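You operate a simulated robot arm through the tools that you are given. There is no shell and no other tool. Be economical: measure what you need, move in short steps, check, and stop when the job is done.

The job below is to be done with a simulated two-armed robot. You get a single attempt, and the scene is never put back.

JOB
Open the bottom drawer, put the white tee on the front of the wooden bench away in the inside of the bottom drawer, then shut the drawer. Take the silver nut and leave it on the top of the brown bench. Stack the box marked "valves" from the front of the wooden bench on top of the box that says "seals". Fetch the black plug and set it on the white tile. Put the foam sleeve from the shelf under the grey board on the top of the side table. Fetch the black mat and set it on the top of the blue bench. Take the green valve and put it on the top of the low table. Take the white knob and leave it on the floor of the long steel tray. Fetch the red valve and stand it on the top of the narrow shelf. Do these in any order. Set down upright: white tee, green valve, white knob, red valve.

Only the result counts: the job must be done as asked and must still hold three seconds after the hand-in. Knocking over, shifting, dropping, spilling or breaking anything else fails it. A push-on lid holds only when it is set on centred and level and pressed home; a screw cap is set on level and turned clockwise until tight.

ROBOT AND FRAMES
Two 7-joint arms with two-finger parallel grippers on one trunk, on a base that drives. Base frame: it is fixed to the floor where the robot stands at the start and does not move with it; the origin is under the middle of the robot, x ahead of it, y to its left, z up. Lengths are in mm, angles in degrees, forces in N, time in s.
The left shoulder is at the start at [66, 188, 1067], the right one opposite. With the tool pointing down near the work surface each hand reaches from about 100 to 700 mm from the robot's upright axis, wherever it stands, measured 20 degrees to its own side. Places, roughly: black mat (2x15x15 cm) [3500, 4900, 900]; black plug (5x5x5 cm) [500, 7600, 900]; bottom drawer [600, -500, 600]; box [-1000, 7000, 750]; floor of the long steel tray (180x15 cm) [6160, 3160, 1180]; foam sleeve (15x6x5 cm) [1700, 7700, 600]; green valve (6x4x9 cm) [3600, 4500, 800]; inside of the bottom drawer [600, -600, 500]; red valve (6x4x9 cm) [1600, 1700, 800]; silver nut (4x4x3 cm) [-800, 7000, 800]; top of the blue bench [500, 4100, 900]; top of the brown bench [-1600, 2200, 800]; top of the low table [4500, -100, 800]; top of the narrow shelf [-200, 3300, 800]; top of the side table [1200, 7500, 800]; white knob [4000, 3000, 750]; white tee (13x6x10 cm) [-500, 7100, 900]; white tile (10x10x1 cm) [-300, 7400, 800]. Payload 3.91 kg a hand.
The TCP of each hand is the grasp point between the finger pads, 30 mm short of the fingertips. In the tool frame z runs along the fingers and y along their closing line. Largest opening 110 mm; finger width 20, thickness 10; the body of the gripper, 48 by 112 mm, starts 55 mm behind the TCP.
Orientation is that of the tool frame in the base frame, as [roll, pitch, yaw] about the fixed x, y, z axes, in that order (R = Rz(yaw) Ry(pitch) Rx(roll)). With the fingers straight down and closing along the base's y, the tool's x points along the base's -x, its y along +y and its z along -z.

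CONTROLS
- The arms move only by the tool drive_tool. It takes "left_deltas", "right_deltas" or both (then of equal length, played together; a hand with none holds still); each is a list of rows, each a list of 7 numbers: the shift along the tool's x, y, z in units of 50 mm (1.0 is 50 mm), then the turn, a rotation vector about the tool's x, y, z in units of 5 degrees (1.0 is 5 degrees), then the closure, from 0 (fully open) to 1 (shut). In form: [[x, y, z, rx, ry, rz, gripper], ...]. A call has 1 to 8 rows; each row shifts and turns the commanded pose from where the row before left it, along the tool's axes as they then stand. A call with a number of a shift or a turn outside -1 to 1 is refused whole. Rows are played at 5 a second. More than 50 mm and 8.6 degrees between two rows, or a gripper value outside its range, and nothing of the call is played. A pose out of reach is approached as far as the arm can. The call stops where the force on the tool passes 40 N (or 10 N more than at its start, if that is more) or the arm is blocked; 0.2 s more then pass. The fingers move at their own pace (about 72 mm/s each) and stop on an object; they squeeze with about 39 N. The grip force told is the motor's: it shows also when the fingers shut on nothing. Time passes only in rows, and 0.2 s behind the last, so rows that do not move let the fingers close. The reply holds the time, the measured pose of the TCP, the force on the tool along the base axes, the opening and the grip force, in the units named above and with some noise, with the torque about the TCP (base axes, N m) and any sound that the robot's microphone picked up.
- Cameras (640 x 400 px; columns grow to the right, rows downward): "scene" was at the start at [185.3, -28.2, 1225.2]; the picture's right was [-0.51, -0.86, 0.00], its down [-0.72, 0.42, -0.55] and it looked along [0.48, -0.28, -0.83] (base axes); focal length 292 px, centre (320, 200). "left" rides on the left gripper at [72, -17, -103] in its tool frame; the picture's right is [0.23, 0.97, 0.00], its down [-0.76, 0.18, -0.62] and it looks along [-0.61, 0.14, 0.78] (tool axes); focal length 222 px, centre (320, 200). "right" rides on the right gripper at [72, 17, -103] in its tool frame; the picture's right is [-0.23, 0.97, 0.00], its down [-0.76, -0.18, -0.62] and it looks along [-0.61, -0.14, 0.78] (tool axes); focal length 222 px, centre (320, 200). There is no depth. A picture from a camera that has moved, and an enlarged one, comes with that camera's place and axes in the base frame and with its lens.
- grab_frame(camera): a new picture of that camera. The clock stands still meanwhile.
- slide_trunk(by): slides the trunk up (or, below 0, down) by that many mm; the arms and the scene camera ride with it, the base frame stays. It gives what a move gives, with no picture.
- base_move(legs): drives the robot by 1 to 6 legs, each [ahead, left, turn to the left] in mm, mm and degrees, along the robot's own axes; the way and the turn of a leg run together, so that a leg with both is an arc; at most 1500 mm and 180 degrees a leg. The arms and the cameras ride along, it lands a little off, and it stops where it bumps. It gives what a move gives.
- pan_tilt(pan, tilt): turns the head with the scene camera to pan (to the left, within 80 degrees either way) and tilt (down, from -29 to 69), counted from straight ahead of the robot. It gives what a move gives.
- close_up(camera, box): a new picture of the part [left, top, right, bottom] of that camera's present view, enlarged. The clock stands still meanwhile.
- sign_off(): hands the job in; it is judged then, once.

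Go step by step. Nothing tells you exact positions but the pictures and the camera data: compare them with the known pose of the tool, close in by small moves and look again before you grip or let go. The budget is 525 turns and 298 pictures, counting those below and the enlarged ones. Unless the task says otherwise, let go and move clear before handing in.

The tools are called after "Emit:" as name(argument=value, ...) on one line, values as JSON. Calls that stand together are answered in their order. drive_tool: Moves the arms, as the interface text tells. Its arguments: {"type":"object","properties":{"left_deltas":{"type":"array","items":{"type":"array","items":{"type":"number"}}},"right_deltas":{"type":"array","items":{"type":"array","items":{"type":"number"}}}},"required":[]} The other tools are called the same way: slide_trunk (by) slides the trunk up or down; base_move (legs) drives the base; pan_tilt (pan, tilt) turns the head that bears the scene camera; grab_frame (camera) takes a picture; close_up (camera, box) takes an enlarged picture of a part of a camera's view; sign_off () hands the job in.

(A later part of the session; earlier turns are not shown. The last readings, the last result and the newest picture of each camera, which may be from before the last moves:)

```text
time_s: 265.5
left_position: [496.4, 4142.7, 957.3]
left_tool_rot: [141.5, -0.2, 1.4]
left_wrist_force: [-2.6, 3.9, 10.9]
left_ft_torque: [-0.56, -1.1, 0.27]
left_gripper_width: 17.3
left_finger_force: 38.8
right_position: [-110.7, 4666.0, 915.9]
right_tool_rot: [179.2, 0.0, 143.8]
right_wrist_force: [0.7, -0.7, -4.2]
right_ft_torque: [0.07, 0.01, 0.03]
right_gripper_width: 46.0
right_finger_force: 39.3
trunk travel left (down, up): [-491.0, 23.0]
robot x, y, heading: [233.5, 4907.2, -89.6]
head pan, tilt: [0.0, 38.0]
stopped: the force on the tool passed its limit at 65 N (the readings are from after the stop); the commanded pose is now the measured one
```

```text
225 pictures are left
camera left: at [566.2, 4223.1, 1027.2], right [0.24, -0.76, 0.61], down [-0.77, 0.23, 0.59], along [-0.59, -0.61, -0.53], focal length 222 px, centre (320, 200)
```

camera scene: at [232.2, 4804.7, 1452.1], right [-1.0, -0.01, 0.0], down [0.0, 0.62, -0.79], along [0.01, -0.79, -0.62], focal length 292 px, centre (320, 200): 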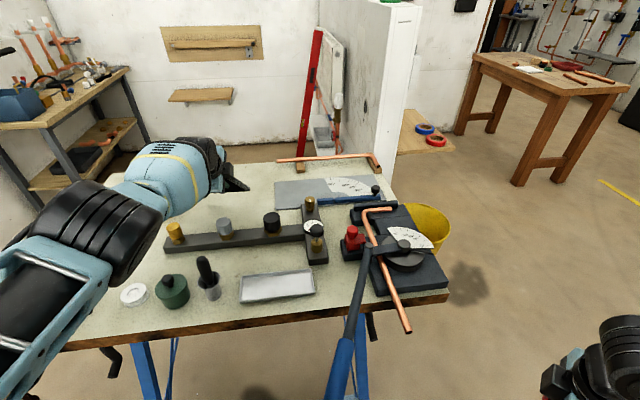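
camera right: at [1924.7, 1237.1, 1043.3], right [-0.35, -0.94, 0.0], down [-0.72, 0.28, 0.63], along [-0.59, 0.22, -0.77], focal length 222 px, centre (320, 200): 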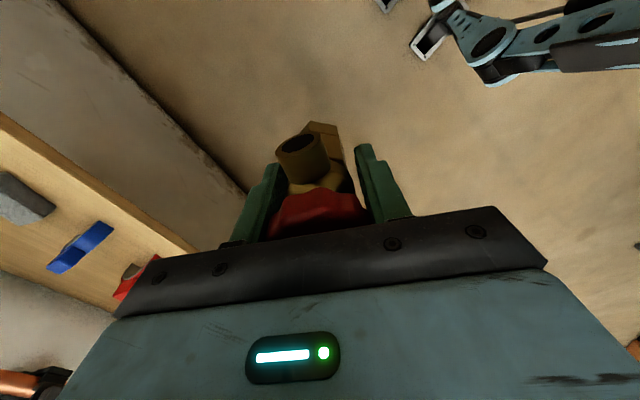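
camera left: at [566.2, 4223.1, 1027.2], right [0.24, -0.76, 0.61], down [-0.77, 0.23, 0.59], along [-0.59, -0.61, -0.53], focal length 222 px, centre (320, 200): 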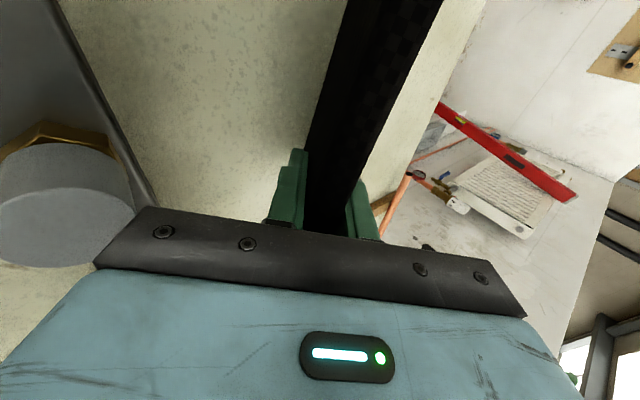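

The far edge is resting on the bench. Opening the fingers slightly to let the mat settle.

Emit:
drive_tool(left_deltas=[[0, 0, 0, 0, 0, 0, 0.75], [0, 0, 0, 0, 0, 0, 0.65], [0, 0, 0, 0, 0, 0, 0.65]])

Emit:
grab_frame(camera="left")

Emit:
close_up(camera="scene", box=[100, 120, 340, 270])

```text
time_s: 266.3
left_position: [496.6, 4143.8, 954.6]
left_tool_rot: [141.9, -0.1, 1.4]
left_wrist_force: [-0.1, 0.1, -0.7]
left_ft_torque: [0.0, 0.0, -0.01]
left_gripper_width: 38.7
left_finger_force: 0.3
right_position: [-109.9, 4665.7, 915.8]
right_tool_rot: [179.1, 0.1, 143.9]
right_wrist_force: [-1.1, 0.2, -4.9]
right_ft_torque: [0.07, 0.01, -0.01]
right_gripper_width: 46.0
right_finger_force: 38.5
trunk travel left (down, up): [-491.0, 23.0]
robot x, y, heading: [232.0, 4909.7, -89.7]
head pan, tilt: [0.0, 38.0]
```

```text
224 pictures are left
camera left: at [567.5, 4223.4, 1024.5], right [0.24, -0.76, 0.6], down [-0.77, 0.23, 0.6], along [-0.59, -0.61, -0.53], focal length 222 px, centre (320, 200)
```

left: 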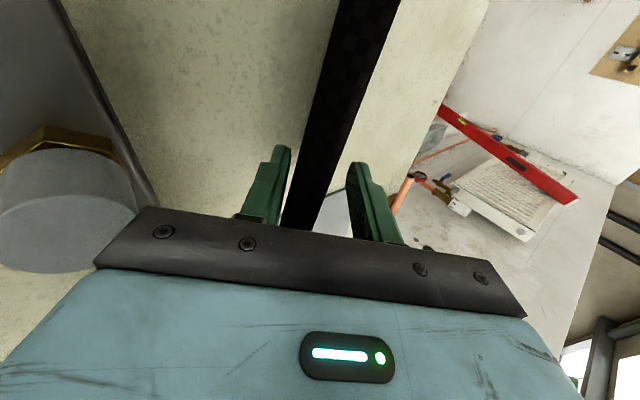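

```text
2.67 times, centred on (220, 195) of scene
camera zoom: at [232.6, 4780.1, 1434.3], right [-1.0, -0.01, 0.0], down [-0.01, 0.62, -0.79], along [0.01, -0.79, -0.62], focal length 778 px, centre (587, 213)
```

zoom: 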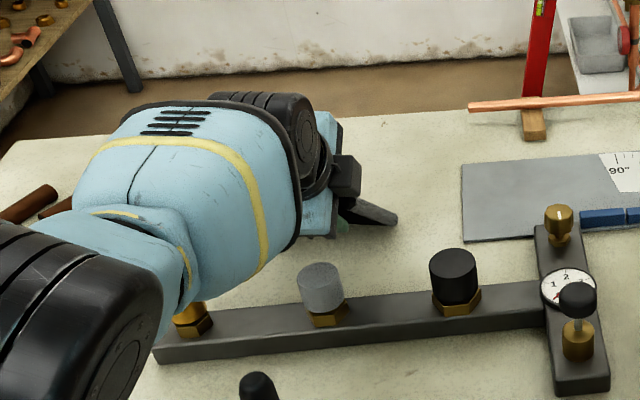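

Emit:
drive_tool(left_deltas=[[0, 0, -0.3, 0, 0, 0, 0.65], [0, 0, -0.3, 0, 0, 0, 0.65], [0, 0, -0.4, 0, 0, 0, 0.65], [0, 0, -0.5, 0, 0, 0, 0.65], [0, 0, -0.7, 0, 0, 0, 0.65]])

Emit:
grab_frame(camera="left")

Emit:
grab_frame(camera="scene")

```text
time_s: 267.5
left_position: [496.8, 4132.6, 1031.2]
left_tool_rot: [141.9, -0.2, 1.4]
left_wrist_force: [0.3, -0.8, -0.2]
left_ft_torque: [0.01, 0.03, 0.01]
left_gripper_width: 38.6
left_finger_force: 0.3
left hand out of reach, approached as far as the arm can: row 1, 2, 3, 4, 5
right_position: [-111.5, 4666.5, 918.5]
right_tool_rot: [179.2, 0.0, 143.8]
right_wrist_force: [-0.8, -0.1, -5.1]
right_ft_torque: [0.02, 0.03, 0.0]
right_gripper_width: 46.0
right_finger_force: 39.1
trunk travel left (down, up): [-491.0, 23.0]
robot x, y, heading: [233.5, 4910.5, -89.7]
head pan, tilt: [0.0, 38.0]
```

```text
222 pictures are left
camera left: at [566.3, 4212.4, 1101.1], right [0.24, -0.76, 0.6], down [-0.77, 0.23, 0.6], along [-0.59, -0.61, -0.53], focal length 222 px, centre (320, 200)
```

left: 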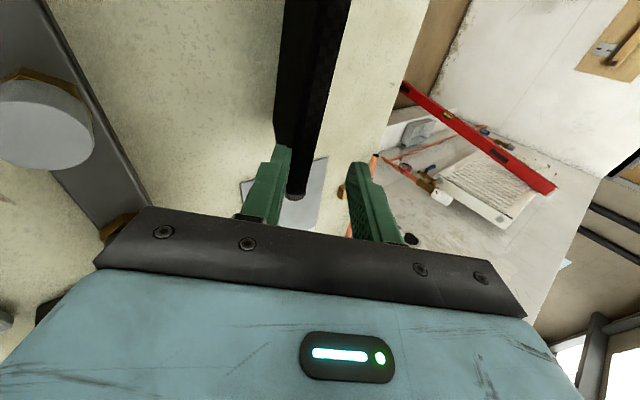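

```text
221 pictures are left
camera scene: at [232.3, 4780.7, 1434.4], right [-1.0, -0.01, 0.0], down [0.0, 0.62, -0.79], along [0.01, -0.79, -0.62], focal length 292 px, centre (320, 200)
```

scene: 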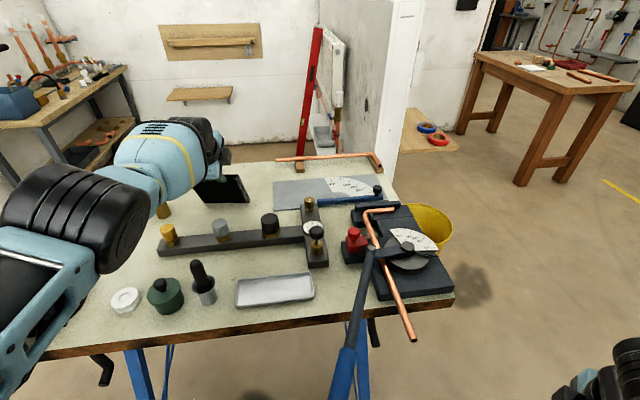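

The mat leans on the lower finger. I'll ease the hand back so that it tips down flat.

Emit:
base_move(legs=[[-40, 0, 0]])

Emit:
grab_frame(camera="left")

```text
time_s: 268.4
left_position: [495.5, 4171.0, 1027.9]
left_tool_rot: [142.0, -0.2, 1.4]
left_wrist_force: [0.9, 0.4, 0.0]
left_ft_torque: [0.0, 0.0, -0.01]
left_gripper_width: 38.4
left_finger_force: 0.0
right_position: [-110.4, 4704.8, 917.5]
right_tool_rot: [179.1, 0.1, 143.8]
right_wrist_force: [-0.8, 0.2, -3.9]
right_ft_torque: [0.02, -0.01, -0.04]
right_gripper_width: 45.9
right_finger_force: 39.6
trunk travel left (down, up): [-491.0, 23.0]
robot x, y, heading: [229.5, 4946.8, -89.5]
head pan, tilt: [0.0, 38.0]
```

```text
220 pictures are left
camera left: at [566.1, 4250.8, 1099.2], right [0.24, -0.76, 0.6], down [-0.77, 0.22, 0.6], along [-0.59, -0.61, -0.53], focal length 222 px, centre (320, 200)
```

left: 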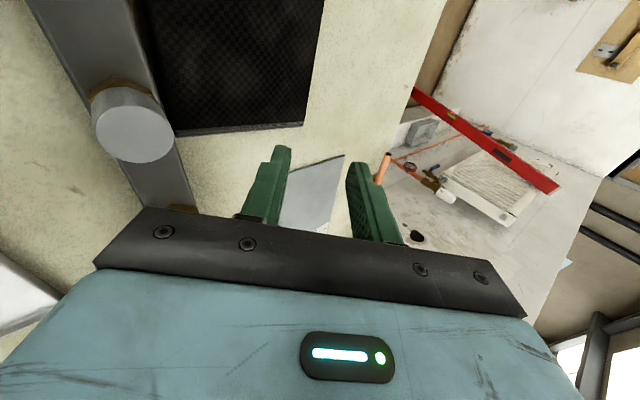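

The mat lies flat behind the bar. Backing away and checking from the scene camera.

Emit:
base_move(legs=[[-450, 0, 0]])

Emit:
close_up(camera="scene", box=[140, 90, 420, 265])

```text
time_s: 271.1
left_position: [491.8, 4624.8, 1029.1]
left_tool_rot: [142.0, -0.2, 1.4]
left_wrist_force: [0.0, -0.5, -0.6]
left_ft_torque: [0.01, 0.02, -0.02]
left_gripper_width: 38.5
left_finger_force: 0.0
right_position: [-115.6, 5159.0, 916.0]
right_tool_rot: [179.1, 0.0, 143.8]
right_wrist_force: [0.3, 0.7, -4.4]
right_ft_torque: [0.02, -0.03, -0.03]
right_gripper_width: 45.9
right_finger_force: 38.7
trunk travel left (down, up): [-491.0, 23.0]
robot x, y, heading: [229.6, 5400.0, -89.5]
head pan, tilt: [0.0, 38.0]
```

```text
2.29 times, centred on (280, 178) of scene
camera zoom: at [228.6, 5273.2, 1434.3], right [-1.0, -0.01, 0.0], down [0.0, 0.62, -0.79], along [0.01, -0.79, -0.62], focal length 667 px, centre (411, 251)
```

zoom: 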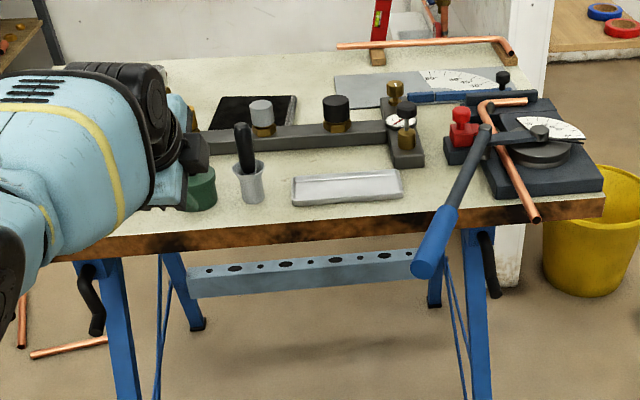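

The mat is done. Now I retract the left hand and turn its tool down.

Emit:
drive_tool(left_deltas=[[0, -0.7, -0.3, 0, 0, 0, 0], [0, -0.7, -0.3, 0, 0, 0, 0], [0, -0.7, -0.3, 0, 0, 0, 0], [0, -0.7, -0.2, 0.9, 0, 0, 0], [0, -0.7, 0, 0.9, 0, 0, 0], [0, -0.5, 0.2, 0.9, 0, 0, 0], [0, 0, 0, 0.9, 0, 0, 0], [0, 0, 0, 0.9, 0, 0, 0]])

Emit:
drive_tool(left_deltas=[[0, 0, 0, 0.9, 0, 0, 0], [0, 0, 0, 0.9, 0, 0, 0], [0, 0, 0, 0.9, 0, -1, 0], [0, 0, 0, 0, 0, -1, 0], [0, 0, 0, 0, 0, -1, 0], [0, 0, 0, 0, 0, -1, 0], [0, 0, 0, 0, 0, -1, 0], [0, 0, 0, 0, 0, -1, 0]])

Emit:
drive_tool(left_deltas=[[0, 0, 0, 0, 0, -1, 0], [0, 0, 0, 0, 0, -1, 0], [0, 0, 0, 0, 0, -1, 0], [0, 0, 0, 0, 0, -1, 0], [0, 0, 0, 0, 0, -1, 0], [0, 0, 0, 0, 0, -1, 0], [0, 0, 0, 0, 0, -1, 0], [0, 0, 0, 0, 0, -1, 0]])

```text
time_s: 272.9
left_position: [483.4, 4699.3, 931.7]
left_tool_rot: [164.6, -0.2, 1.4]
left_wrist_force: [-0.1, 0.0, 0.8]
left_ft_torque: [0.01, -0.02, -0.01]
left_gripper_width: 110.1
left_finger_force: 0.0
left hand out of reach, approached as far as the arm can: row 1, 2, 3, 4, 5, 7, 8
right_position: [-114.7, 5158.4, 917.5]
right_tool_rot: [179.2, 0.0, 143.8]
right_wrist_force: [-0.2, 0.2, -4.8]
right_ft_torque: [0.03, 0.03, -0.01]
right_gripper_width: 45.9
right_finger_force: 38.8
trunk travel left (down, up): [-491.0, 23.0]
robot x, y, heading: [229.4, 5400.9, -89.4]
head pan, tilt: [0.0, 38.0]
```

```text
time_s: 274.7
left_position: [483.9, 4741.3, 938.3]
left_tool_rot: [178.2, 1.0, 31.5]
left_wrist_force: [-0.2, -0.4, -0.8]
left_ft_torque: [0.01, 0.0, 0.03]
left_gripper_width: 109.8
left_finger_force: 0.1
left hand out of reach, approached as far as the arm can: row 1, 2, 3
right_position: [-115.1, 5157.9, 916.4]
right_tool_rot: [179.2, 0.0, 143.8]
right_wrist_force: [0.2, -1.1, -4.9]
right_ft_torque: [0.0, 0.02, -0.03]
right_gripper_width: 45.8
right_finger_force: 39.2
trunk travel left (down, up): [-491.0, 23.0]
robot x, y, heading: [225.7, 5400.5, -89.1]
head pan, tilt: [0.0, 38.0]
```

```text
time_s: 276.5
left_position: [483.1, 4741.0, 937.5]
left_tool_rot: [179.2, 1.9, 71.5]
left_wrist_force: [-0.1, -0.2, -0.5]
left_ft_torque: [0.02, -0.01, -0.01]
left_gripper_width: 110.4
left_finger_force: 0.2
right_position: [-114.3, 5158.6, 916.9]
right_tool_rot: [179.0, 0.1, 143.8]
right_wrist_force: [-0.3, 0.2, -4.4]
right_ft_torque: [0.02, 0.0, -0.03]
right_gripper_width: 45.8
right_finger_force: 39.1
trunk travel left (down, up): [-491.0, 23.0]
robot x, y, heading: [225.6, 5401.7, -89.2]
head pan, tilt: [0.0, 38.0]
```

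Emit:
drive_tool(left_deltas=[[0, 0, 0, 0, 0.4, -0.9, 0], [0.8, 0, 0.2, 0, 0, -0.9, 0], [0.9, 0, 0.2, 0, 0, -0.9, 0], [0.9, 0, 0, 0, 0, -0.9, 0], [0.9, 0, 0, 0, 0, 0, 0], [0.9, 0, 0, 0, 0, 0, 0]])

Emit:
base_move(legs=[[0, -1080, 0], [1400, 0, 0], [0, 0, 90]])

Emit:
grab_frame(camera="scene")

```text
time_s: 277.9
left_position: [506.0, 4968.4, 919.8]
left_tool_rot: [179.4, 0.2, 89.3]
left_wrist_force: [-0.6, 0.0, -0.7]
left_ft_torque: [-0.02, 0.0, -0.01]
left_gripper_width: 110.0
left_finger_force: 0.1
left hand out of reach, approached as far as the arm can: row 1
right_position: [-113.9, 5158.2, 917.8]
right_tool_rot: [179.2, 0.1, 143.8]
right_wrist_force: [-0.1, -0.8, -5.0]
right_ft_torque: [0.03, 0.0, -0.01]
right_gripper_width: 46.1
right_finger_force: 39.0
trunk travel left (down, up): [-491.0, 23.0]
robot x, y, heading: [230.3, 5403.7, -89.6]
head pan, tilt: [0.0, 38.0]
```

```text
time_s: 298.1
left_position: [-406.4, 4274.8, 919.4]
left_tool_rot: [179.4, 0.1, -179.8]
left_wrist_force: [-0.7, 0.1, 0.7]
left_ft_torque: [-0.02, 0.0, 0.0]
left_gripper_width: 109.8
left_finger_force: 0.0
right_position: [-590.8, 3649.7, 916.9]
right_tool_rot: [179.1, -0.1, -125.4]
right_wrist_force: [-0.1, 0.4, -4.3]
right_ft_torque: [0.01, -0.01, -0.02]
right_gripper_width: 46.0
right_finger_force: 38.8
trunk travel left (down, up): [-491.0, 23.0]
robot x, y, heading: [-838.1, 3991.1, 1.1]
head pan, tilt: [0.0, 38.0]
```

```text
218 pictures are left
camera scene: at [-709.6, 3992.7, 1434.3], right [0.02, -1.0, 0.0], down [-0.62, -0.01, -0.79], along [0.79, 0.02, -0.62], focal length 292 px, centre (320, 200)
```

scene: 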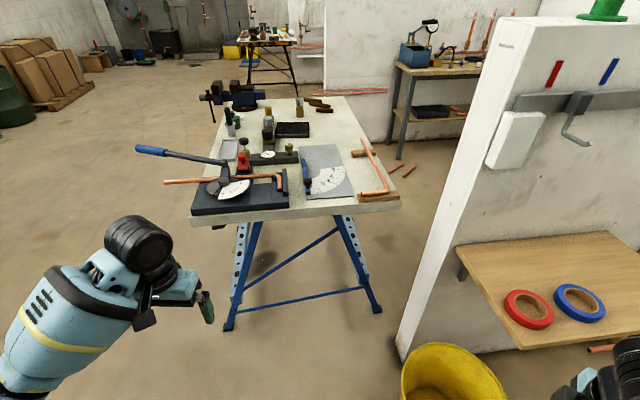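

The shelf carries two tape rolls near its front end. I'll shift along it to see the rest of the shelf.

Emit:
base_move(legs=[[0, -480, 0]])

Emit:
pan_tilt(pan=-15, tilt=38)

Emit:
grab_frame(camera="scene")

```text
time_s: 302.9
left_position: [-395.8, 3792.2, 919.3]
left_tool_rot: [179.4, 0.1, -179.7]
left_wrist_force: [-0.3, -0.4, 0.1]
left_ft_torque: [0.01, -0.03, 0.0]
left_gripper_width: 110.0
left_finger_force: 0.1
right_position: [-578.5, 3169.3, 916.5]
right_tool_rot: [179.0, 0.0, -125.4]
right_wrist_force: [0.3, -0.2, -4.9]
right_ft_torque: [0.0, 0.02, -0.01]
right_gripper_width: 45.9
right_finger_force: 38.8
trunk travel left (down, up): [-491.0, 23.0]
robot x, y, heading: [-827.4, 3507.1, 1.2]
head pan, tilt: [0.0, 38.0]
```

```text
time_s: 303.6
left_position: [-396.3, 3792.1, 919.3]
left_tool_rot: [179.3, 0.1, -179.8]
left_wrist_force: [0.0, -0.5, 0.8]
left_ft_torque: [-0.02, 0.03, 0.0]
left_gripper_width: 110.1
left_finger_force: 0.0
right_position: [-579.6, 3169.1, 917.2]
right_tool_rot: [179.1, 0.0, -125.4]
right_wrist_force: [-0.5, 0.4, -4.5]
right_ft_torque: [0.0, 0.03, 0.01]
right_gripper_width: 45.8
right_finger_force: 38.9
trunk travel left (down, up): [-491.0, 23.0]
robot x, y, heading: [-830.1, 3508.2, 1.4]
head pan, tilt: [-15.0, 38.0]
```

```text
217 pictures are left
camera scene: at [-701.4, 3487.7, 1434.3], right [-0.24, -0.97, 0.0], down [-0.6, 0.15, -0.79], along [0.77, -0.19, -0.62], focal length 292 px, centre (320, 200)
```

scene: 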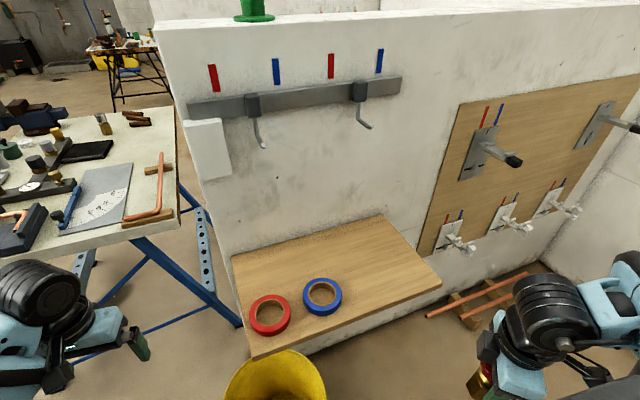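

The shelf (z≈770) is free at its right half, so the valve goes to about [-200, 3230]. A bucket stands under the shelf's end, so I keep the base back and reach with the arm.

Emit:
base_move(legs=[[60, -80, -1.3]])

Emit:
drive_tool(right_deltas=[[0, 0, 0, 0, 0, 1, 1], [0, 0, 0, 0, 0, 1, 1], [0, 0, 0, 0, 0, 1, 1], [0, 0, 0, 0, 0, 1, 1], [0, 0, 0, 0, 0, 1, 1], [0, 0, 0, 0, 0, 1, 1], [0, 0, 0, 0, 0, 1, 1], [0, 0, 0, 0, 0, 1, 1]])

Emit:
drive_tool(right_deltas=[[0, 0, 0, 0, 0, 1, 1], [-0.8, 0.2, 0, 0, 0, 1, 1], [-0.9, 0.3, 0, 0, 0, 0, 1], [-0.9, 0.4, 0, 0, 0, 0, 1], [-0.9, 0.3, 0, 0, 0, 0, 1], [-0.9, 0, 0, 0, 0, 0, 1]])

Emit:
grab_frame(camera="scene")

Emit:
grab_frame(camera="right")

```text
time_s: 305.0
left_position: [-328.9, 3704.0, 920.0]
left_tool_rot: [179.4, 0.1, 178.9]
left_wrist_force: [-0.5, -0.8, -0.4]
left_ft_torque: [0.03, 0.02, -0.02]
left_gripper_width: 109.9
left_finger_force: 0.1
right_position: [-527.1, 3084.1, 916.8]
right_tool_rot: [179.1, 0.0, -126.7]
right_wrist_force: [-1.1, -0.6, -4.4]
right_ft_torque: [0.02, -0.02, -0.02]
right_gripper_width: 46.1
right_finger_force: 38.6
trunk travel left (down, up): [-491.0, 23.0]
robot x, y, heading: [-767.3, 3428.0, -0.2]
head pan, tilt: [-15.0, 38.0]
```

```text
time_s: 306.8
left_position: [-328.3, 3704.1, 919.7]
left_tool_rot: [179.4, 0.1, 178.9]
left_wrist_force: [0.9, -0.5, 0.9]
left_ft_torque: [0.01, 0.01, -0.01]
left_gripper_width: 110.2
left_finger_force: 0.0
right_position: [-526.7, 3084.0, 916.7]
right_tool_rot: [179.3, -0.7, -166.9]
right_wrist_force: [-0.3, -0.1, -4.6]
right_ft_torque: [0.02, 0.03, 0.02]
right_gripper_width: 45.9
right_finger_force: 39.4
trunk travel left (down, up): [-491.0, 23.0]
robot x, y, heading: [-768.5, 3426.9, -0.3]
head pan, tilt: [-15.0, 38.0]
```

```text
time_s: 308.2
left_position: [-328.2, 3703.2, 919.1]
left_tool_rot: [179.4, 0.2, 178.9]
left_wrist_force: [-0.5, 0.8, 0.2]
left_ft_torque: [0.03, 0.02, 0.02]
left_gripper_width: 109.9
left_finger_force: 0.0
right_position: [-309.9, 3161.1, 914.8]
right_tool_rot: [179.5, -0.7, -176.8]
right_wrist_force: [1.0, -0.6, -4.4]
right_ft_torque: [0.02, 0.03, 0.0]
right_gripper_width: 46.0
right_finger_force: 39.4
trunk travel left (down, up): [-491.0, 23.0]
robot x, y, heading: [-762.0, 3426.0, 0.2]
head pan, tilt: [-15.0, 38.0]
```

```text
216 pictures are left
camera scene: at [-640.1, 3406.6, 1434.2], right [-0.26, -0.97, 0.0], down [-0.6, 0.16, -0.79], along [0.76, -0.2, -0.62], focal length 292 px, centre (320, 200)
```

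scene: 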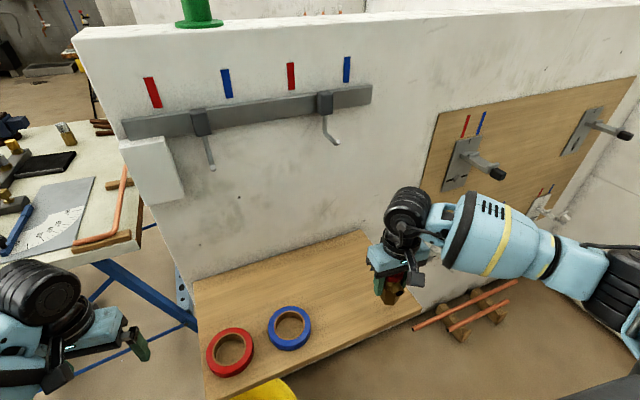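

```text
215 pictures are left
camera right: at [-384.0, 3172.4, 1018.9], right [0.17, 0.99, 0.01], down [0.78, -0.14, 0.61], along [0.6, -0.1, -0.79], focal length 222 px, centre (320, 200)
```

right: 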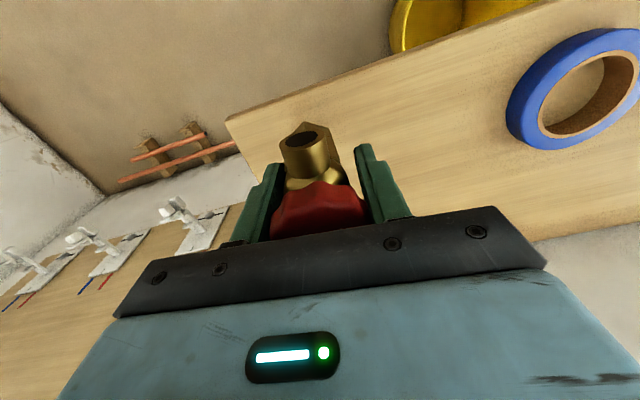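

Emit:
drive_tool(right_deltas=[[-0.7, 0.4, 0, 0, 0, 0, 1], [-0.7, 0.4, 0, 0, 0, 0, 1], [-0.7, 0.4, 0, 0, 0, 0, 1], [0, 0, 0.7, 0, 0, 0, 1], [0, 0, 0.7, 0, 0, 0, 1]])

Emit:
grab_frame(camera="right")

Emit:
close_up(camera="scene", box=[260, 180, 460, 340])

```text
time_s: 309.6
left_position: [-331.0, 3702.8, 919.8]
left_tool_rot: [179.2, 0.4, 178.8]
left_wrist_force: [-0.6, 0.3, 0.2]
left_ft_torque: [0.0, 0.05, 0.0]
left_gripper_width: 110.0
left_finger_force: 0.0
right_position: [-207.2, 3225.0, 855.3]
right_tool_rot: [179.1, 0.4, -176.8]
right_wrist_force: [-3.0, -2.3, 24.4]
right_ft_torque: [0.31, -0.04, 0.02]
right_gripper_width: 46.1
right_finger_force: 39.7
trunk travel left (down, up): [-491.0, 23.0]
robot x, y, heading: [-768.0, 3427.5, -0.3]
head pan, tilt: [-15.0, 38.0]
stopped in row 5 (right hand): the force on the tool passed its limit at 45 N (the readings are from after the stop); the commanded pose is now the measured one
```

```text
214 pictures are left
camera right: at [-282.4, 3236.8, 956.7], right [0.17, 0.98, 0.02], down [0.77, -0.15, 0.63], along [0.62, -0.1, -0.78], focal length 222 px, centre (320, 200)
```

right: 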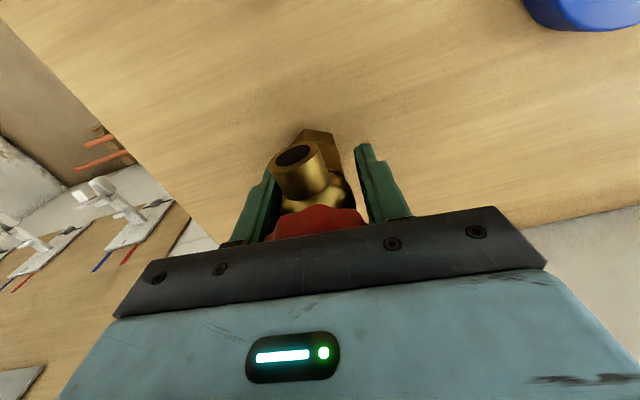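

```text
2.50 times, centred on (360, 260) of scene
camera zoom: at [-644.1, 3406.2, 1434.7], right [-0.26, -0.97, 0.0], down [-0.59, 0.16, -0.79], along [0.76, -0.21, -0.61], focal length 729 px, centre (220, 50)
```

zoom: 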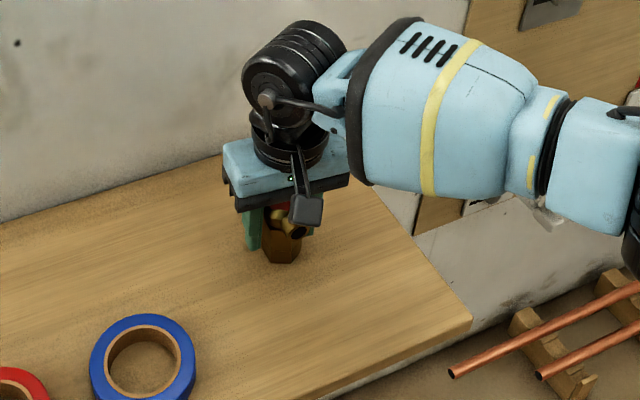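

The valve touches the shelf (z≈804) and stands upright. Relieving the pressure and releasing.

Emit:
drive_tool(right_deltas=[[0, 0, -0.04, 0, 0, 0, 1], [0, 0, 0, 0, 0, 0, 0.5], [0, 0, 0, 0, 0, 0, 0.3], [0, 0, 0, 0, 0, 0, 0.1], [0, 0, 0, 0, 0, 0, 0], [0, 0, 0, 0, 0, 0, 0]])

Emit:
grab_frame(camera="right")

```text
time_s: 311.0
left_position: [-329.7, 3703.7, 920.3]
left_tool_rot: [179.4, 0.2, 178.9]
left_wrist_force: [0.5, -0.4, -0.3]
left_ft_torque: [-0.01, 0.01, -0.02]
left_gripper_width: 110.1
left_finger_force: 0.0
right_position: [-207.5, 3225.0, 852.6]
right_tool_rot: [179.3, 0.0, -176.9]
right_wrist_force: [3.2, -8.1, 23.7]
right_ft_torque: [-0.06, -0.03, 0.02]
right_gripper_width: 109.9
right_finger_force: 0.1
trunk travel left (down, up): [-491.0, 23.0]
robot x, y, heading: [-766.7, 3428.1, -0.2]
head pan, tilt: [-15.0, 38.0]
```

```text
212 pictures are left
camera right: at [-283.3, 3236.5, 956.1], right [0.17, 0.98, 0.01], down [0.77, -0.14, 0.62], along [0.61, -0.1, -0.78], focal length 222 px, centre (320, 200)
```

right: 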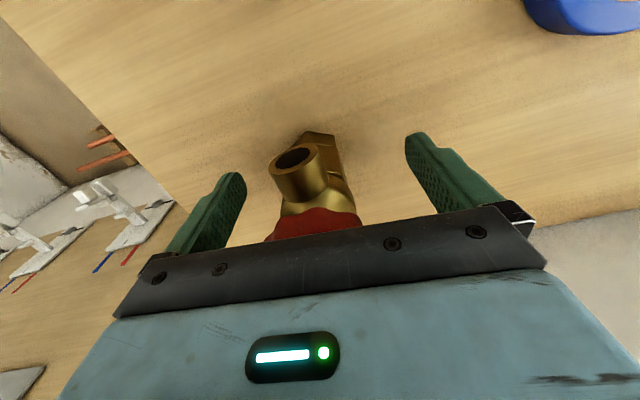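

Emit:
drive_tool(right_deltas=[[0, 0, -0.2, 0, 0, 0, 0], [0, 0, -0.4, 0, 0, 0, 0], [0, 0, -0.8, 0, 0, 0, 0], [0, 0, -0.8, 0, 0, 0, 0]])

Emit:
grab_frame(camera="right")

```text
time_s: 312.0
left_position: [-329.2, 3704.1, 919.8]
left_tool_rot: [179.3, 0.2, 178.9]
left_wrist_force: [0.5, -1.0, 0.9]
left_ft_torque: [-0.02, 0.0, -0.01]
left_gripper_width: 110.0
left_finger_force: 0.0
right_position: [-209.2, 3223.8, 961.0]
right_tool_rot: [179.3, -0.2, -176.9]
right_wrist_force: [-0.2, -0.5, -0.2]
right_ft_torque: [0.02, 0.0, -0.02]
right_gripper_width: 109.6
right_finger_force: 0.1
trunk travel left (down, up): [-491.0, 23.0]
robot x, y, heading: [-764.6, 3425.5, -0.0]
head pan, tilt: [-15.0, 38.0]
```

```text
211 pictures are left
camera right: at [-283.6, 3235.7, 1064.5], right [0.17, 0.98, 0.01], down [0.77, -0.14, 0.62], along [0.61, -0.1, -0.79], focal length 222 px, centre (320, 200)
```

right: 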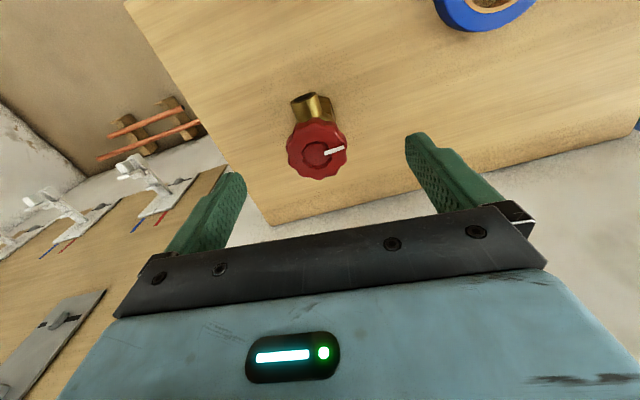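

The red valve stands on the shelf. Now going to the benches at y≈7000.

Emit:
base_move(legs=[[-350, 0, 0], [0, 0, 90]])

Emit:
drive_tool(right_deltas=[[0.8, 0, 0.2, 0, 0, 0, 0], [0.8, 0, 0.2, 0, 0, 0, 0], [0.8, 0, 0, 0, 0, 0, 0]])

Emit:
base_move(legs=[[1500, -300, 0], [900, 0, 0]])

Emit:
pan_tilt(pan=0, tilt=28)

Emit:
grab_frame(camera="scene")

```text
time_s: 318.1
left_position: [-1399.7, 3862.7, 920.3]
left_tool_rot: [179.4, 0.0, -90.4]
left_wrist_force: [-0.7, 0.4, 0.5]
left_ft_torque: [0.01, 0.04, 0.0]
left_gripper_width: 110.1
left_finger_force: 0.1
right_position: [-921.7, 3989.7, 960.9]
right_tool_rot: [179.3, -0.2, -86.1]
right_wrist_force: [-0.2, -0.2, 0.2]
right_ft_torque: [-0.04, -0.01, 0.01]
right_gripper_width: 110.1
right_finger_force: 0.1
trunk travel left (down, up): [-491.0, 23.0]
robot x, y, heading: [-1121.7, 3428.2, 90.6]
head pan, tilt: [-15.0, 38.0]
```

```text
time_s: 318.9
left_position: [-1399.8, 3862.9, 920.6]
left_tool_rot: [179.4, 0.2, -90.4]
left_wrist_force: [-0.2, -0.2, 0.3]
left_ft_torque: [0.0, -0.02, -0.01]
left_gripper_width: 109.7
left_finger_force: 0.0
right_position: [-913.6, 3869.4, 942.4]
right_tool_rot: [179.3, 0.1, -86.3]
right_wrist_force: [1.0, -0.1, -1.0]
right_ft_torque: [0.02, 0.0, 0.02]
right_gripper_width: 110.0
right_finger_force: 0.1
trunk travel left (down, up): [-491.0, 23.0]
robot x, y, heading: [-1120.0, 3434.1, 90.4]
head pan, tilt: [-15.0, 38.0]
```

```text
refused: leg 1 is longer than a leg can be; nothing moved
```

```text
time_s: 319.7
left_position: [-1398.7, 3863.9, 920.0]
left_tool_rot: [179.4, 0.1, -90.4]
left_wrist_force: [0.9, 0.6, 1.1]
left_ft_torque: [0.01, 0.04, 0.01]
left_gripper_width: 109.9
left_finger_force: 0.0
right_position: [-912.7, 3870.0, 940.2]
right_tool_rot: [179.3, -0.1, -86.0]
right_wrist_force: [0.1, 0.5, -0.2]
right_ft_torque: [0.01, 0.04, -0.01]
right_gripper_width: 110.1
right_finger_force: 0.0
trunk travel left (down, up): [-491.0, 23.0]
robot x, y, heading: [-1116.9, 3428.8, 90.4]
head pan, tilt: [0.0, 28.0]
```

```text
210 pictures are left
camera scene: at [-1120.5, 3562.7, 1449.8], right [1.0, 0.01, 0.0], down [0.0, -0.47, -0.88], along [-0.01, 0.88, -0.47], focal length 292 px, centre (320, 200)
```

scene: 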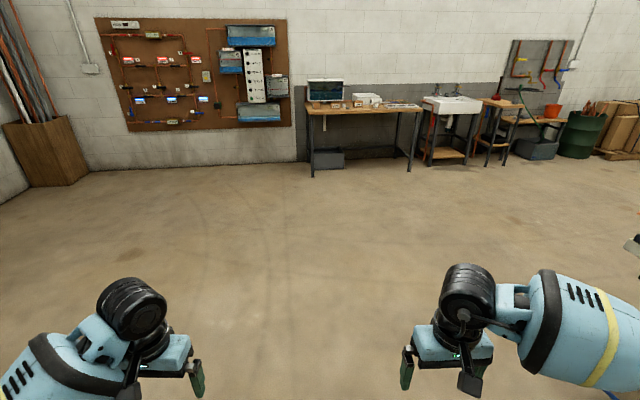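

The wooden bench with boxes is straight ahead. Driving up to it.

Emit:
base_move(legs=[[1400, -400, 0], [1100, 0, 0]])

Emit:
grab_frame(camera="scene")

```text
time_s: 332.1
left_position: [-1038.3, 6352.2, 920.5]
left_tool_rot: [179.4, 0.1, -89.9]
left_wrist_force: [0.4, 0.4, -0.7]
left_ft_torque: [0.02, 0.02, 0.01]
left_gripper_width: 109.9
left_finger_force: 0.1
right_position: [-552.8, 6363.6, 940.4]
right_tool_rot: [179.4, -0.2, -85.6]
right_wrist_force: [0.2, -0.2, -0.1]
right_ft_torque: [0.0, -0.05, 0.02]
right_gripper_width: 110.0
right_finger_force: 0.0
trunk travel left (down, up): [-491.0, 23.0]
robot x, y, heading: [-755.3, 5922.3, 91.4]
head pan, tilt: [0.0, 28.0]
```

```text
209 pictures are left
camera scene: at [-756.6, 6054.4, 1449.9], right [1.0, 0.02, 0.0], down [0.01, -0.47, -0.88], along [-0.02, 0.88, -0.47], focal length 292 px, centre (320, 200)
```

scene: 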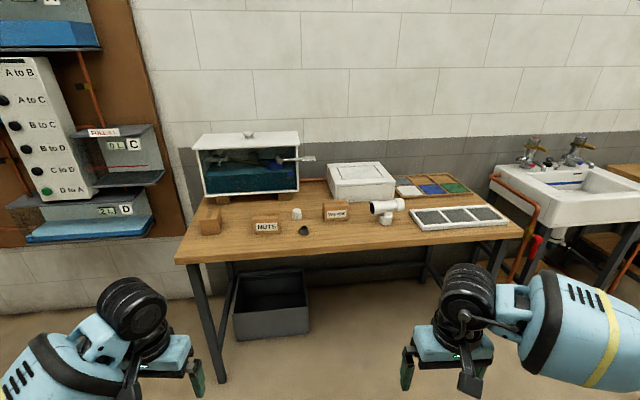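

Emit:
close_up(camera="scene", box=[170, 120, 410, 270])

Emit:
close_up(camera="scene", box=[370, 130, 640, 290])

```text
2.67 times, centred on (290, 195) of scene
camera zoom: at [-756.6, 6054.4, 1449.9], right [1.0, 0.02, 0.0], down [0.01, -0.47, -0.88], along [-0.02, 0.88, -0.47], focal length 778 px, centre (400, 213)
```

zoom: 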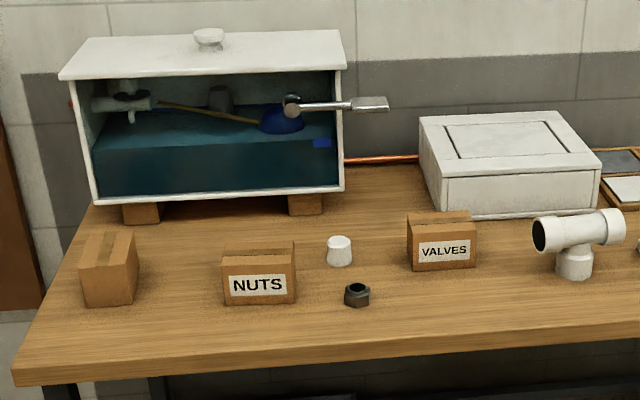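

```text
2.37 times, centred on (505, 210) of scene
camera zoom: at [-756.6, 6054.4, 1449.9], right [1.0, 0.02, 0.0], down [0.01, -0.47, -0.88], along [-0.02, 0.88, -0.47], focal length 691 px, centre (-118, 176)
```

zoom: 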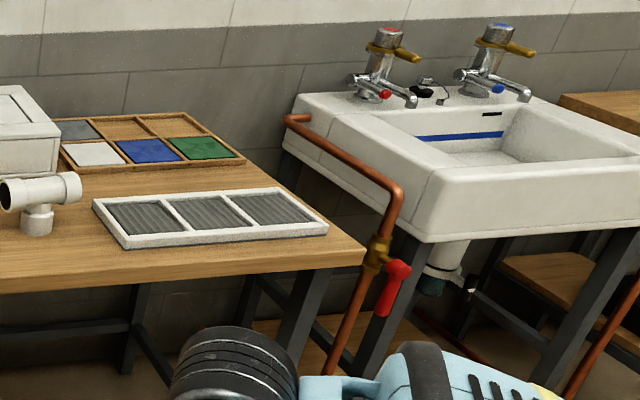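

I see boxes NUTS and VALVES, an unlabelled-side box at left, the grey nut and the white tee on the bench; the white tile sits in the sample frame and the black plug on the sink ledge. I'll check the label of the left box from its other side.

Emit:
base_move(legs=[[250, 800, 0]])

Emit:
pan_tilt(pan=-25, tilt=30)

Emit:
grab_frame(camera="scene")

```text
time_s: 339.4
left_position: [-1839.8, 6587.0, 919.4]
left_tool_rot: [179.3, 0.1, -90.0]
left_wrist_force: [0.1, 0.1, -0.6]
left_ft_torque: [0.0, 0.04, 0.0]
left_gripper_width: 110.1
left_finger_force: 0.1
right_position: [-1353.3, 6598.7, 939.9]
right_tool_rot: [179.2, -0.1, -85.7]
right_wrist_force: [-0.1, -0.6, 0.0]
right_ft_torque: [-0.04, -0.03, 0.01]
right_gripper_width: 110.1
right_finger_force: 0.0
trunk travel left (down, up): [-491.0, 23.0]
robot x, y, heading: [-1557.3, 6154.3, 91.1]
head pan, tilt: [0.0, 28.0]
```

```text
time_s: 340.3
left_position: [-1838.3, 6588.2, 919.2]
left_tool_rot: [179.4, 0.0, -90.0]
left_wrist_force: [-0.5, -0.4, -0.3]
left_ft_torque: [-0.04, -0.02, 0.02]
left_gripper_width: 110.0
left_finger_force: 0.2
right_position: [-1353.6, 6597.8, 941.1]
right_tool_rot: [179.4, -0.2, -85.7]
right_wrist_force: [-0.4, -1.1, -1.1]
right_ft_torque: [0.03, -0.01, 0.02]
right_gripper_width: 109.9
right_finger_force: 0.1
trunk travel left (down, up): [-491.0, 23.0]
robot x, y, heading: [-1550.5, 6156.7, 91.3]
head pan, tilt: [-25.0, 30.0]
```

```text
206 pictures are left
camera scene: at [-1519.6, 6281.1, 1446.7], right [0.91, -0.41, 0.0], down [-0.2, -0.46, -0.87], along [0.35, 0.79, -0.5], focal length 292 px, centre (320, 200)
```

scene: 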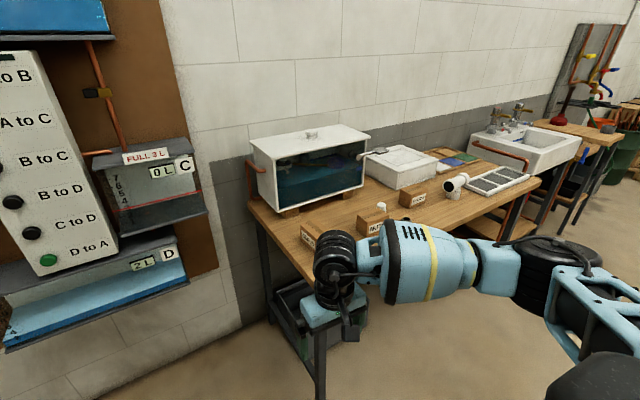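

Emit:
close_up(camera="scene", box=[280, 190, 440, 250])

```text
4.00 times, centred on (360, 220) of scene
camera zoom: at [-1519.6, 6281.1, 1446.7], right [0.91, -0.41, 0.0], down [-0.2, -0.46, -0.87], along [0.35, 0.79, -0.5], focal length 1167 px, centre (160, 120)
```

zoom: 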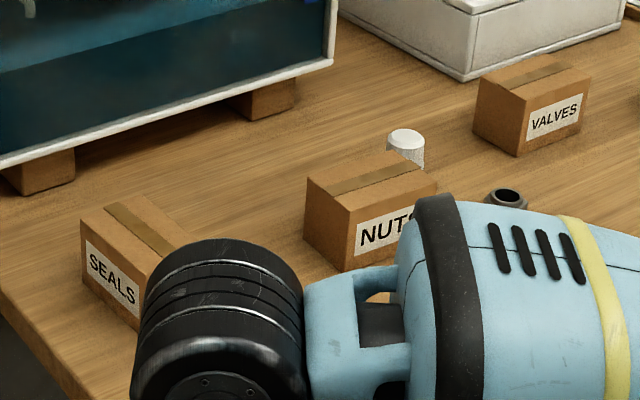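

The left box is SEALS. The bench top is at z≈803; VALVES sits at about [-715, 7110]. I'll use the left hand with the robot heading 55° so the fingers can close along y.

Emit:
slide_trunk(by=20)

Emit:
base_move(legs=[[0, 0, -36.3], [600, 287, 0]])

Emit:
drive_tool(left_deltas=[[0, 0, 0, 0, 0, 1, 0], [0, 0, 0, 0, 0, 1, 0], [0, 0, 0, 0, 0, 1, 0], [0, 0, 0, 0, 0, 1, 0], [0, 0, 0, 0, 0, 1, 0], [0, 0, 0, 0, 0, 1, 0], [0, 0, 0, 0, 0, 1, 0], [0, 0, 0, 0, 0, 1, 0]])

Emit:
pan_tilt(pan=20, tilt=45)

Emit:
grab_frame(camera="scene")

```text
time_s: 341.0
left_position: [-1838.9, 6588.3, 937.8]
left_tool_rot: [179.4, 0.0, -90.0]
left_wrist_force: [0.5, 0.0, 0.2]
left_ft_torque: [-0.03, 0.01, -0.02]
left_gripper_width: 110.3
left_finger_force: 0.0
right_position: [-1353.7, 6598.8, 961.5]
right_tool_rot: [179.2, -0.2, -85.6]
right_wrist_force: [-0.3, 0.6, 0.5]
right_ft_torque: [-0.01, -0.01, 0.01]
right_gripper_width: 110.1
right_finger_force: 0.1
trunk travel left (down, up): [-511.0, 3.0]
robot x, y, heading: [-1554.4, 6154.7, 91.2]
head pan, tilt: [-25.0, 30.0]
```

```text
time_s: 345.7
left_position: [-1447.8, 7204.6, 938.2]
left_tool_rot: [179.6, -0.1, -126.1]
left_wrist_force: [0.2, 0.8, -1.1]
left_ft_torque: [-0.05, -0.01, 0.0]
left_gripper_width: 109.8
left_finger_force: 0.1
right_position: [-1049.4, 6926.9, 960.2]
right_tool_rot: [179.4, -0.1, -122.0]
right_wrist_force: [-0.3, -0.1, 0.7]
right_ft_torque: [-0.05, 0.0, -0.02]
right_gripper_width: 110.0
right_finger_force: 0.1
trunk travel left (down, up): [-511.0, 3.0]
robot x, y, heading: [-1474.9, 6682.1, 55.0]
head pan, tilt: [-25.0, 30.0]
stopped in leg 2: the robot was blocked; the commanded pose is now the measured one
```

```text
time_s: 347.5
left_position: [-1447.8, 7201.5, 940.2]
left_tool_rot: [179.5, -0.2, -166.3]
left_wrist_force: [0.1, -0.5, 0.6]
left_ft_torque: [0.0, 0.01, -0.04]
left_gripper_width: 110.2
left_finger_force: 0.0
right_position: [-1048.6, 6923.8, 961.9]
right_tool_rot: [179.3, 0.1, -121.9]
right_wrist_force: [-1.0, -0.4, -0.3]
right_ft_torque: [0.03, -0.01, 0.0]
right_gripper_width: 109.6
right_finger_force: 0.1
trunk travel left (down, up): [-511.0, 3.0]
robot x, y, heading: [-1471.5, 6686.2, 54.9]
head pan, tilt: [-25.0, 30.0]
```

```text
time_s: 348.6
left_position: [-1447.7, 7201.4, 939.8]
left_tool_rot: [179.5, -0.1, -166.1]
left_wrist_force: [-0.2, 0.3, -0.4]
left_ft_torque: [0.01, -0.03, 0.01]
left_gripper_width: 110.0
left_finger_force: 0.1
right_position: [-1047.5, 6924.3, 961.5]
right_tool_rot: [179.3, 0.0, -122.0]
right_wrist_force: [0.0, -0.3, 0.2]
right_ft_torque: [0.0, -0.01, 0.03]
right_gripper_width: 109.9
right_finger_force: 0.1
trunk travel left (down, up): [-511.0, 3.0]
robot x, y, heading: [-1474.2, 6686.5, 55.0]
head pan, tilt: [20.0, 45.0]
```

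```text
204 pictures are left
camera scene: at [-1445.0, 6774.8, 1444.4], right [0.97, -0.26, 0.0], down [-0.18, -0.68, -0.71], along [0.18, 0.68, -0.71], focal length 292 px, centre (320, 200)
```

scene: 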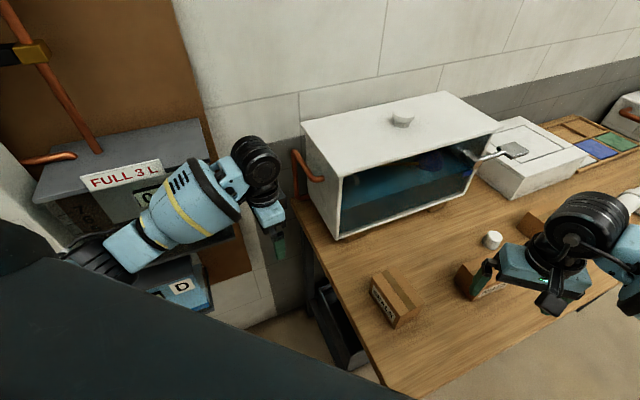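

I mis-signed the sideways leg and the arm met the wall panel's side; nothing seems displaced. Moving straight back from the wall and then over to the right.

Emit:
base_move(legs=[[-123, -86, 0], [306, -442, 0]])

Emit:
drive_tool(left_deltas=[[0, 0, 0, 0, 0, 1, 0], [0, 0, 0, 0, 0, 1, 0], [0, 0, 0, 0, 0, 0.8, 0]])

Emit:
grab_frame(camera="scene")

Emit:
grab_frame(camera="left")

```text
time_s: 354.0
left_position: [-910.7, 7049.9, 939.4]
left_tool_rot: [179.5, -0.2, -166.0]
left_wrist_force: [-0.3, 0.5, -1.1]
left_ft_torque: [0.02, -0.01, 0.02]
left_gripper_width: 109.8
left_finger_force: 0.1
right_position: [-511.2, 6773.1, 961.1]
right_tool_rot: [179.3, 0.0, -122.0]
right_wrist_force: [-1.1, -0.4, 0.3]
right_ft_torque: [0.0, 0.0, 0.03]
right_gripper_width: 109.8
right_finger_force: 0.1
trunk travel left (down, up): [-511.0, 3.0]
robot x, y, heading: [-934.5, 6530.5, 54.9]
head pan, tilt: [20.0, 45.0]
```

```text
time_s: 354.8
left_position: [-909.1, 7050.1, 939.0]
left_tool_rot: [179.5, -0.3, 179.8]
left_wrist_force: [0.0, -0.4, -0.8]
left_ft_torque: [0.0, -0.02, 0.03]
left_gripper_width: 110.2
left_finger_force: 0.1
right_position: [-510.4, 6773.1, 961.4]
right_tool_rot: [179.4, 0.0, -122.0]
right_wrist_force: [-0.1, 0.1, 0.2]
right_ft_torque: [-0.01, -0.03, -0.03]
right_gripper_width: 110.0
right_finger_force: 0.0
trunk travel left (down, up): [-511.0, 3.0]
robot x, y, heading: [-936.4, 6532.1, 54.8]
head pan, tilt: [20.0, 45.0]
```

```text
203 pictures are left
camera scene: at [-907.2, 6623.3, 1444.4], right [0.97, -0.26, 0.0], down [-0.18, -0.68, -0.71], along [0.18, 0.68, -0.71], focal length 292 px, centre (320, 200)
```

scene: 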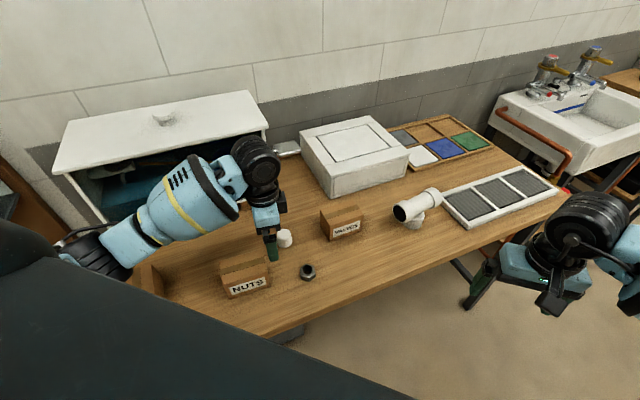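

```text
202 pictures are left
camera left: at [-982.5, 7033.2, 1042.2], right [-0.22, 0.97, 0.01], down [0.77, 0.17, 0.62], along [0.6, 0.15, -0.78], focal length 222 px, centre (320, 200)
```

left: 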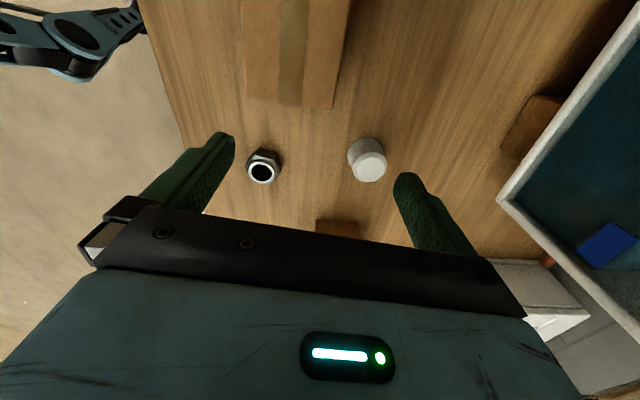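

Aligning the left hand above the VALVES box (centre ≈ [-713, 7118]).

Emit:
drive_tool(left_deltas=[[-0.784, 0.272, 0, 0, 0, 0, 0], [-0.784, 0.272, 0, 0, 0, 0, 0], [-0.784, 0.272, 0, 0, 0, 0, 0], [-0.784, 0.272, 0, 0, 0, 0, 0], [-0.784, 0.272, 0, 0, 0, -0.9, 0]])

Emit:
grab_frame(camera="left")

```text
time_s: 356.0
left_position: [-710.7, 7117.3, 940.0]
left_tool_rot: [179.4, -0.4, -175.7]
left_wrist_force: [0.3, -0.6, 0.0]
left_ft_torque: [0.01, -0.01, 0.01]
left_gripper_width: 110.2
left_finger_force: 0.1
right_position: [-508.9, 6771.7, 962.9]
right_tool_rot: [179.3, 0.1, -121.9]
right_wrist_force: [0.4, -0.4, -0.4]
right_ft_torque: [0.04, -0.03, 0.0]
right_gripper_width: 109.9
right_finger_force: 0.2
trunk travel left (down, up): [-511.0, 3.0]
robot x, y, heading: [-933.8, 6532.5, 54.9]
head pan, tilt: [20.0, 45.0]
```

```text
201 pictures are left
camera left: at [-783.0, 7095.0, 1042.3], right [-0.3, 0.95, 0.01], down [0.75, 0.23, 0.62], along [0.59, 0.2, -0.78], focal length 222 px, centre (320, 200)
```

left: 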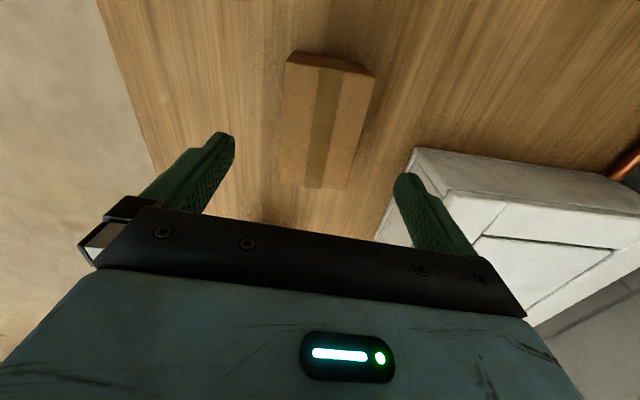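

Emit:
drive_tool(left_deltas=[[0.12, 0, 0.5, 0, 0, 0, 0], [0, 0, 0.5, 0, 0, 0, 0], [0, 0, 0.5, 0, 0, 0, 0], [0, 0, 0.5, 0, 0, 0, 0]])

Emit:
grab_frame(camera="left")

```text
time_s: 357.0
left_position: [-721.7, 7115.1, 838.7]
left_tool_rot: [179.5, -0.2, -175.6]
left_wrist_force: [0.9, -0.7, -0.2]
left_ft_torque: [-0.03, -0.03, -0.01]
left_gripper_width: 109.8
left_finger_force: 0.1
left hand out of reach, approached as far as the arm can: row 4
right_position: [-509.1, 6772.5, 961.3]
right_tool_rot: [179.3, -0.1, -122.0]
right_wrist_force: [0.0, 0.5, -0.3]
right_ft_torque: [0.01, 0.0, -0.02]
right_gripper_width: 110.0
right_finger_force: 0.1
trunk travel left (down, up): [-511.0, 3.0]
robot x, y, heading: [-938.0, 6532.7, 55.1]
head pan, tilt: [20.0, 45.0]
```

```text
200 pictures are left
camera left: at [-793.6, 7093.0, 942.0], right [-0.3, 0.95, 0.01], down [0.75, 0.23, 0.62], along [0.59, 0.19, -0.78], focal length 222 px, centre (320, 200)
```

left: 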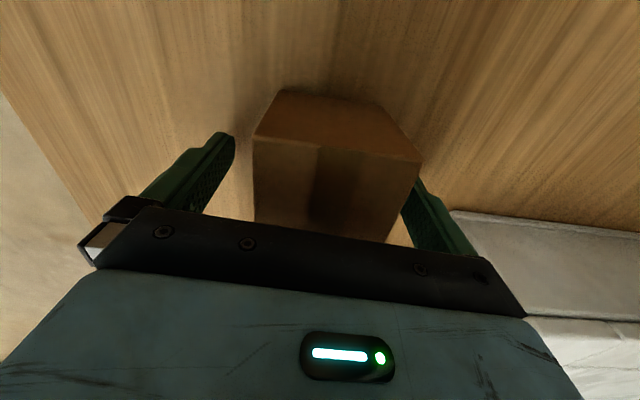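

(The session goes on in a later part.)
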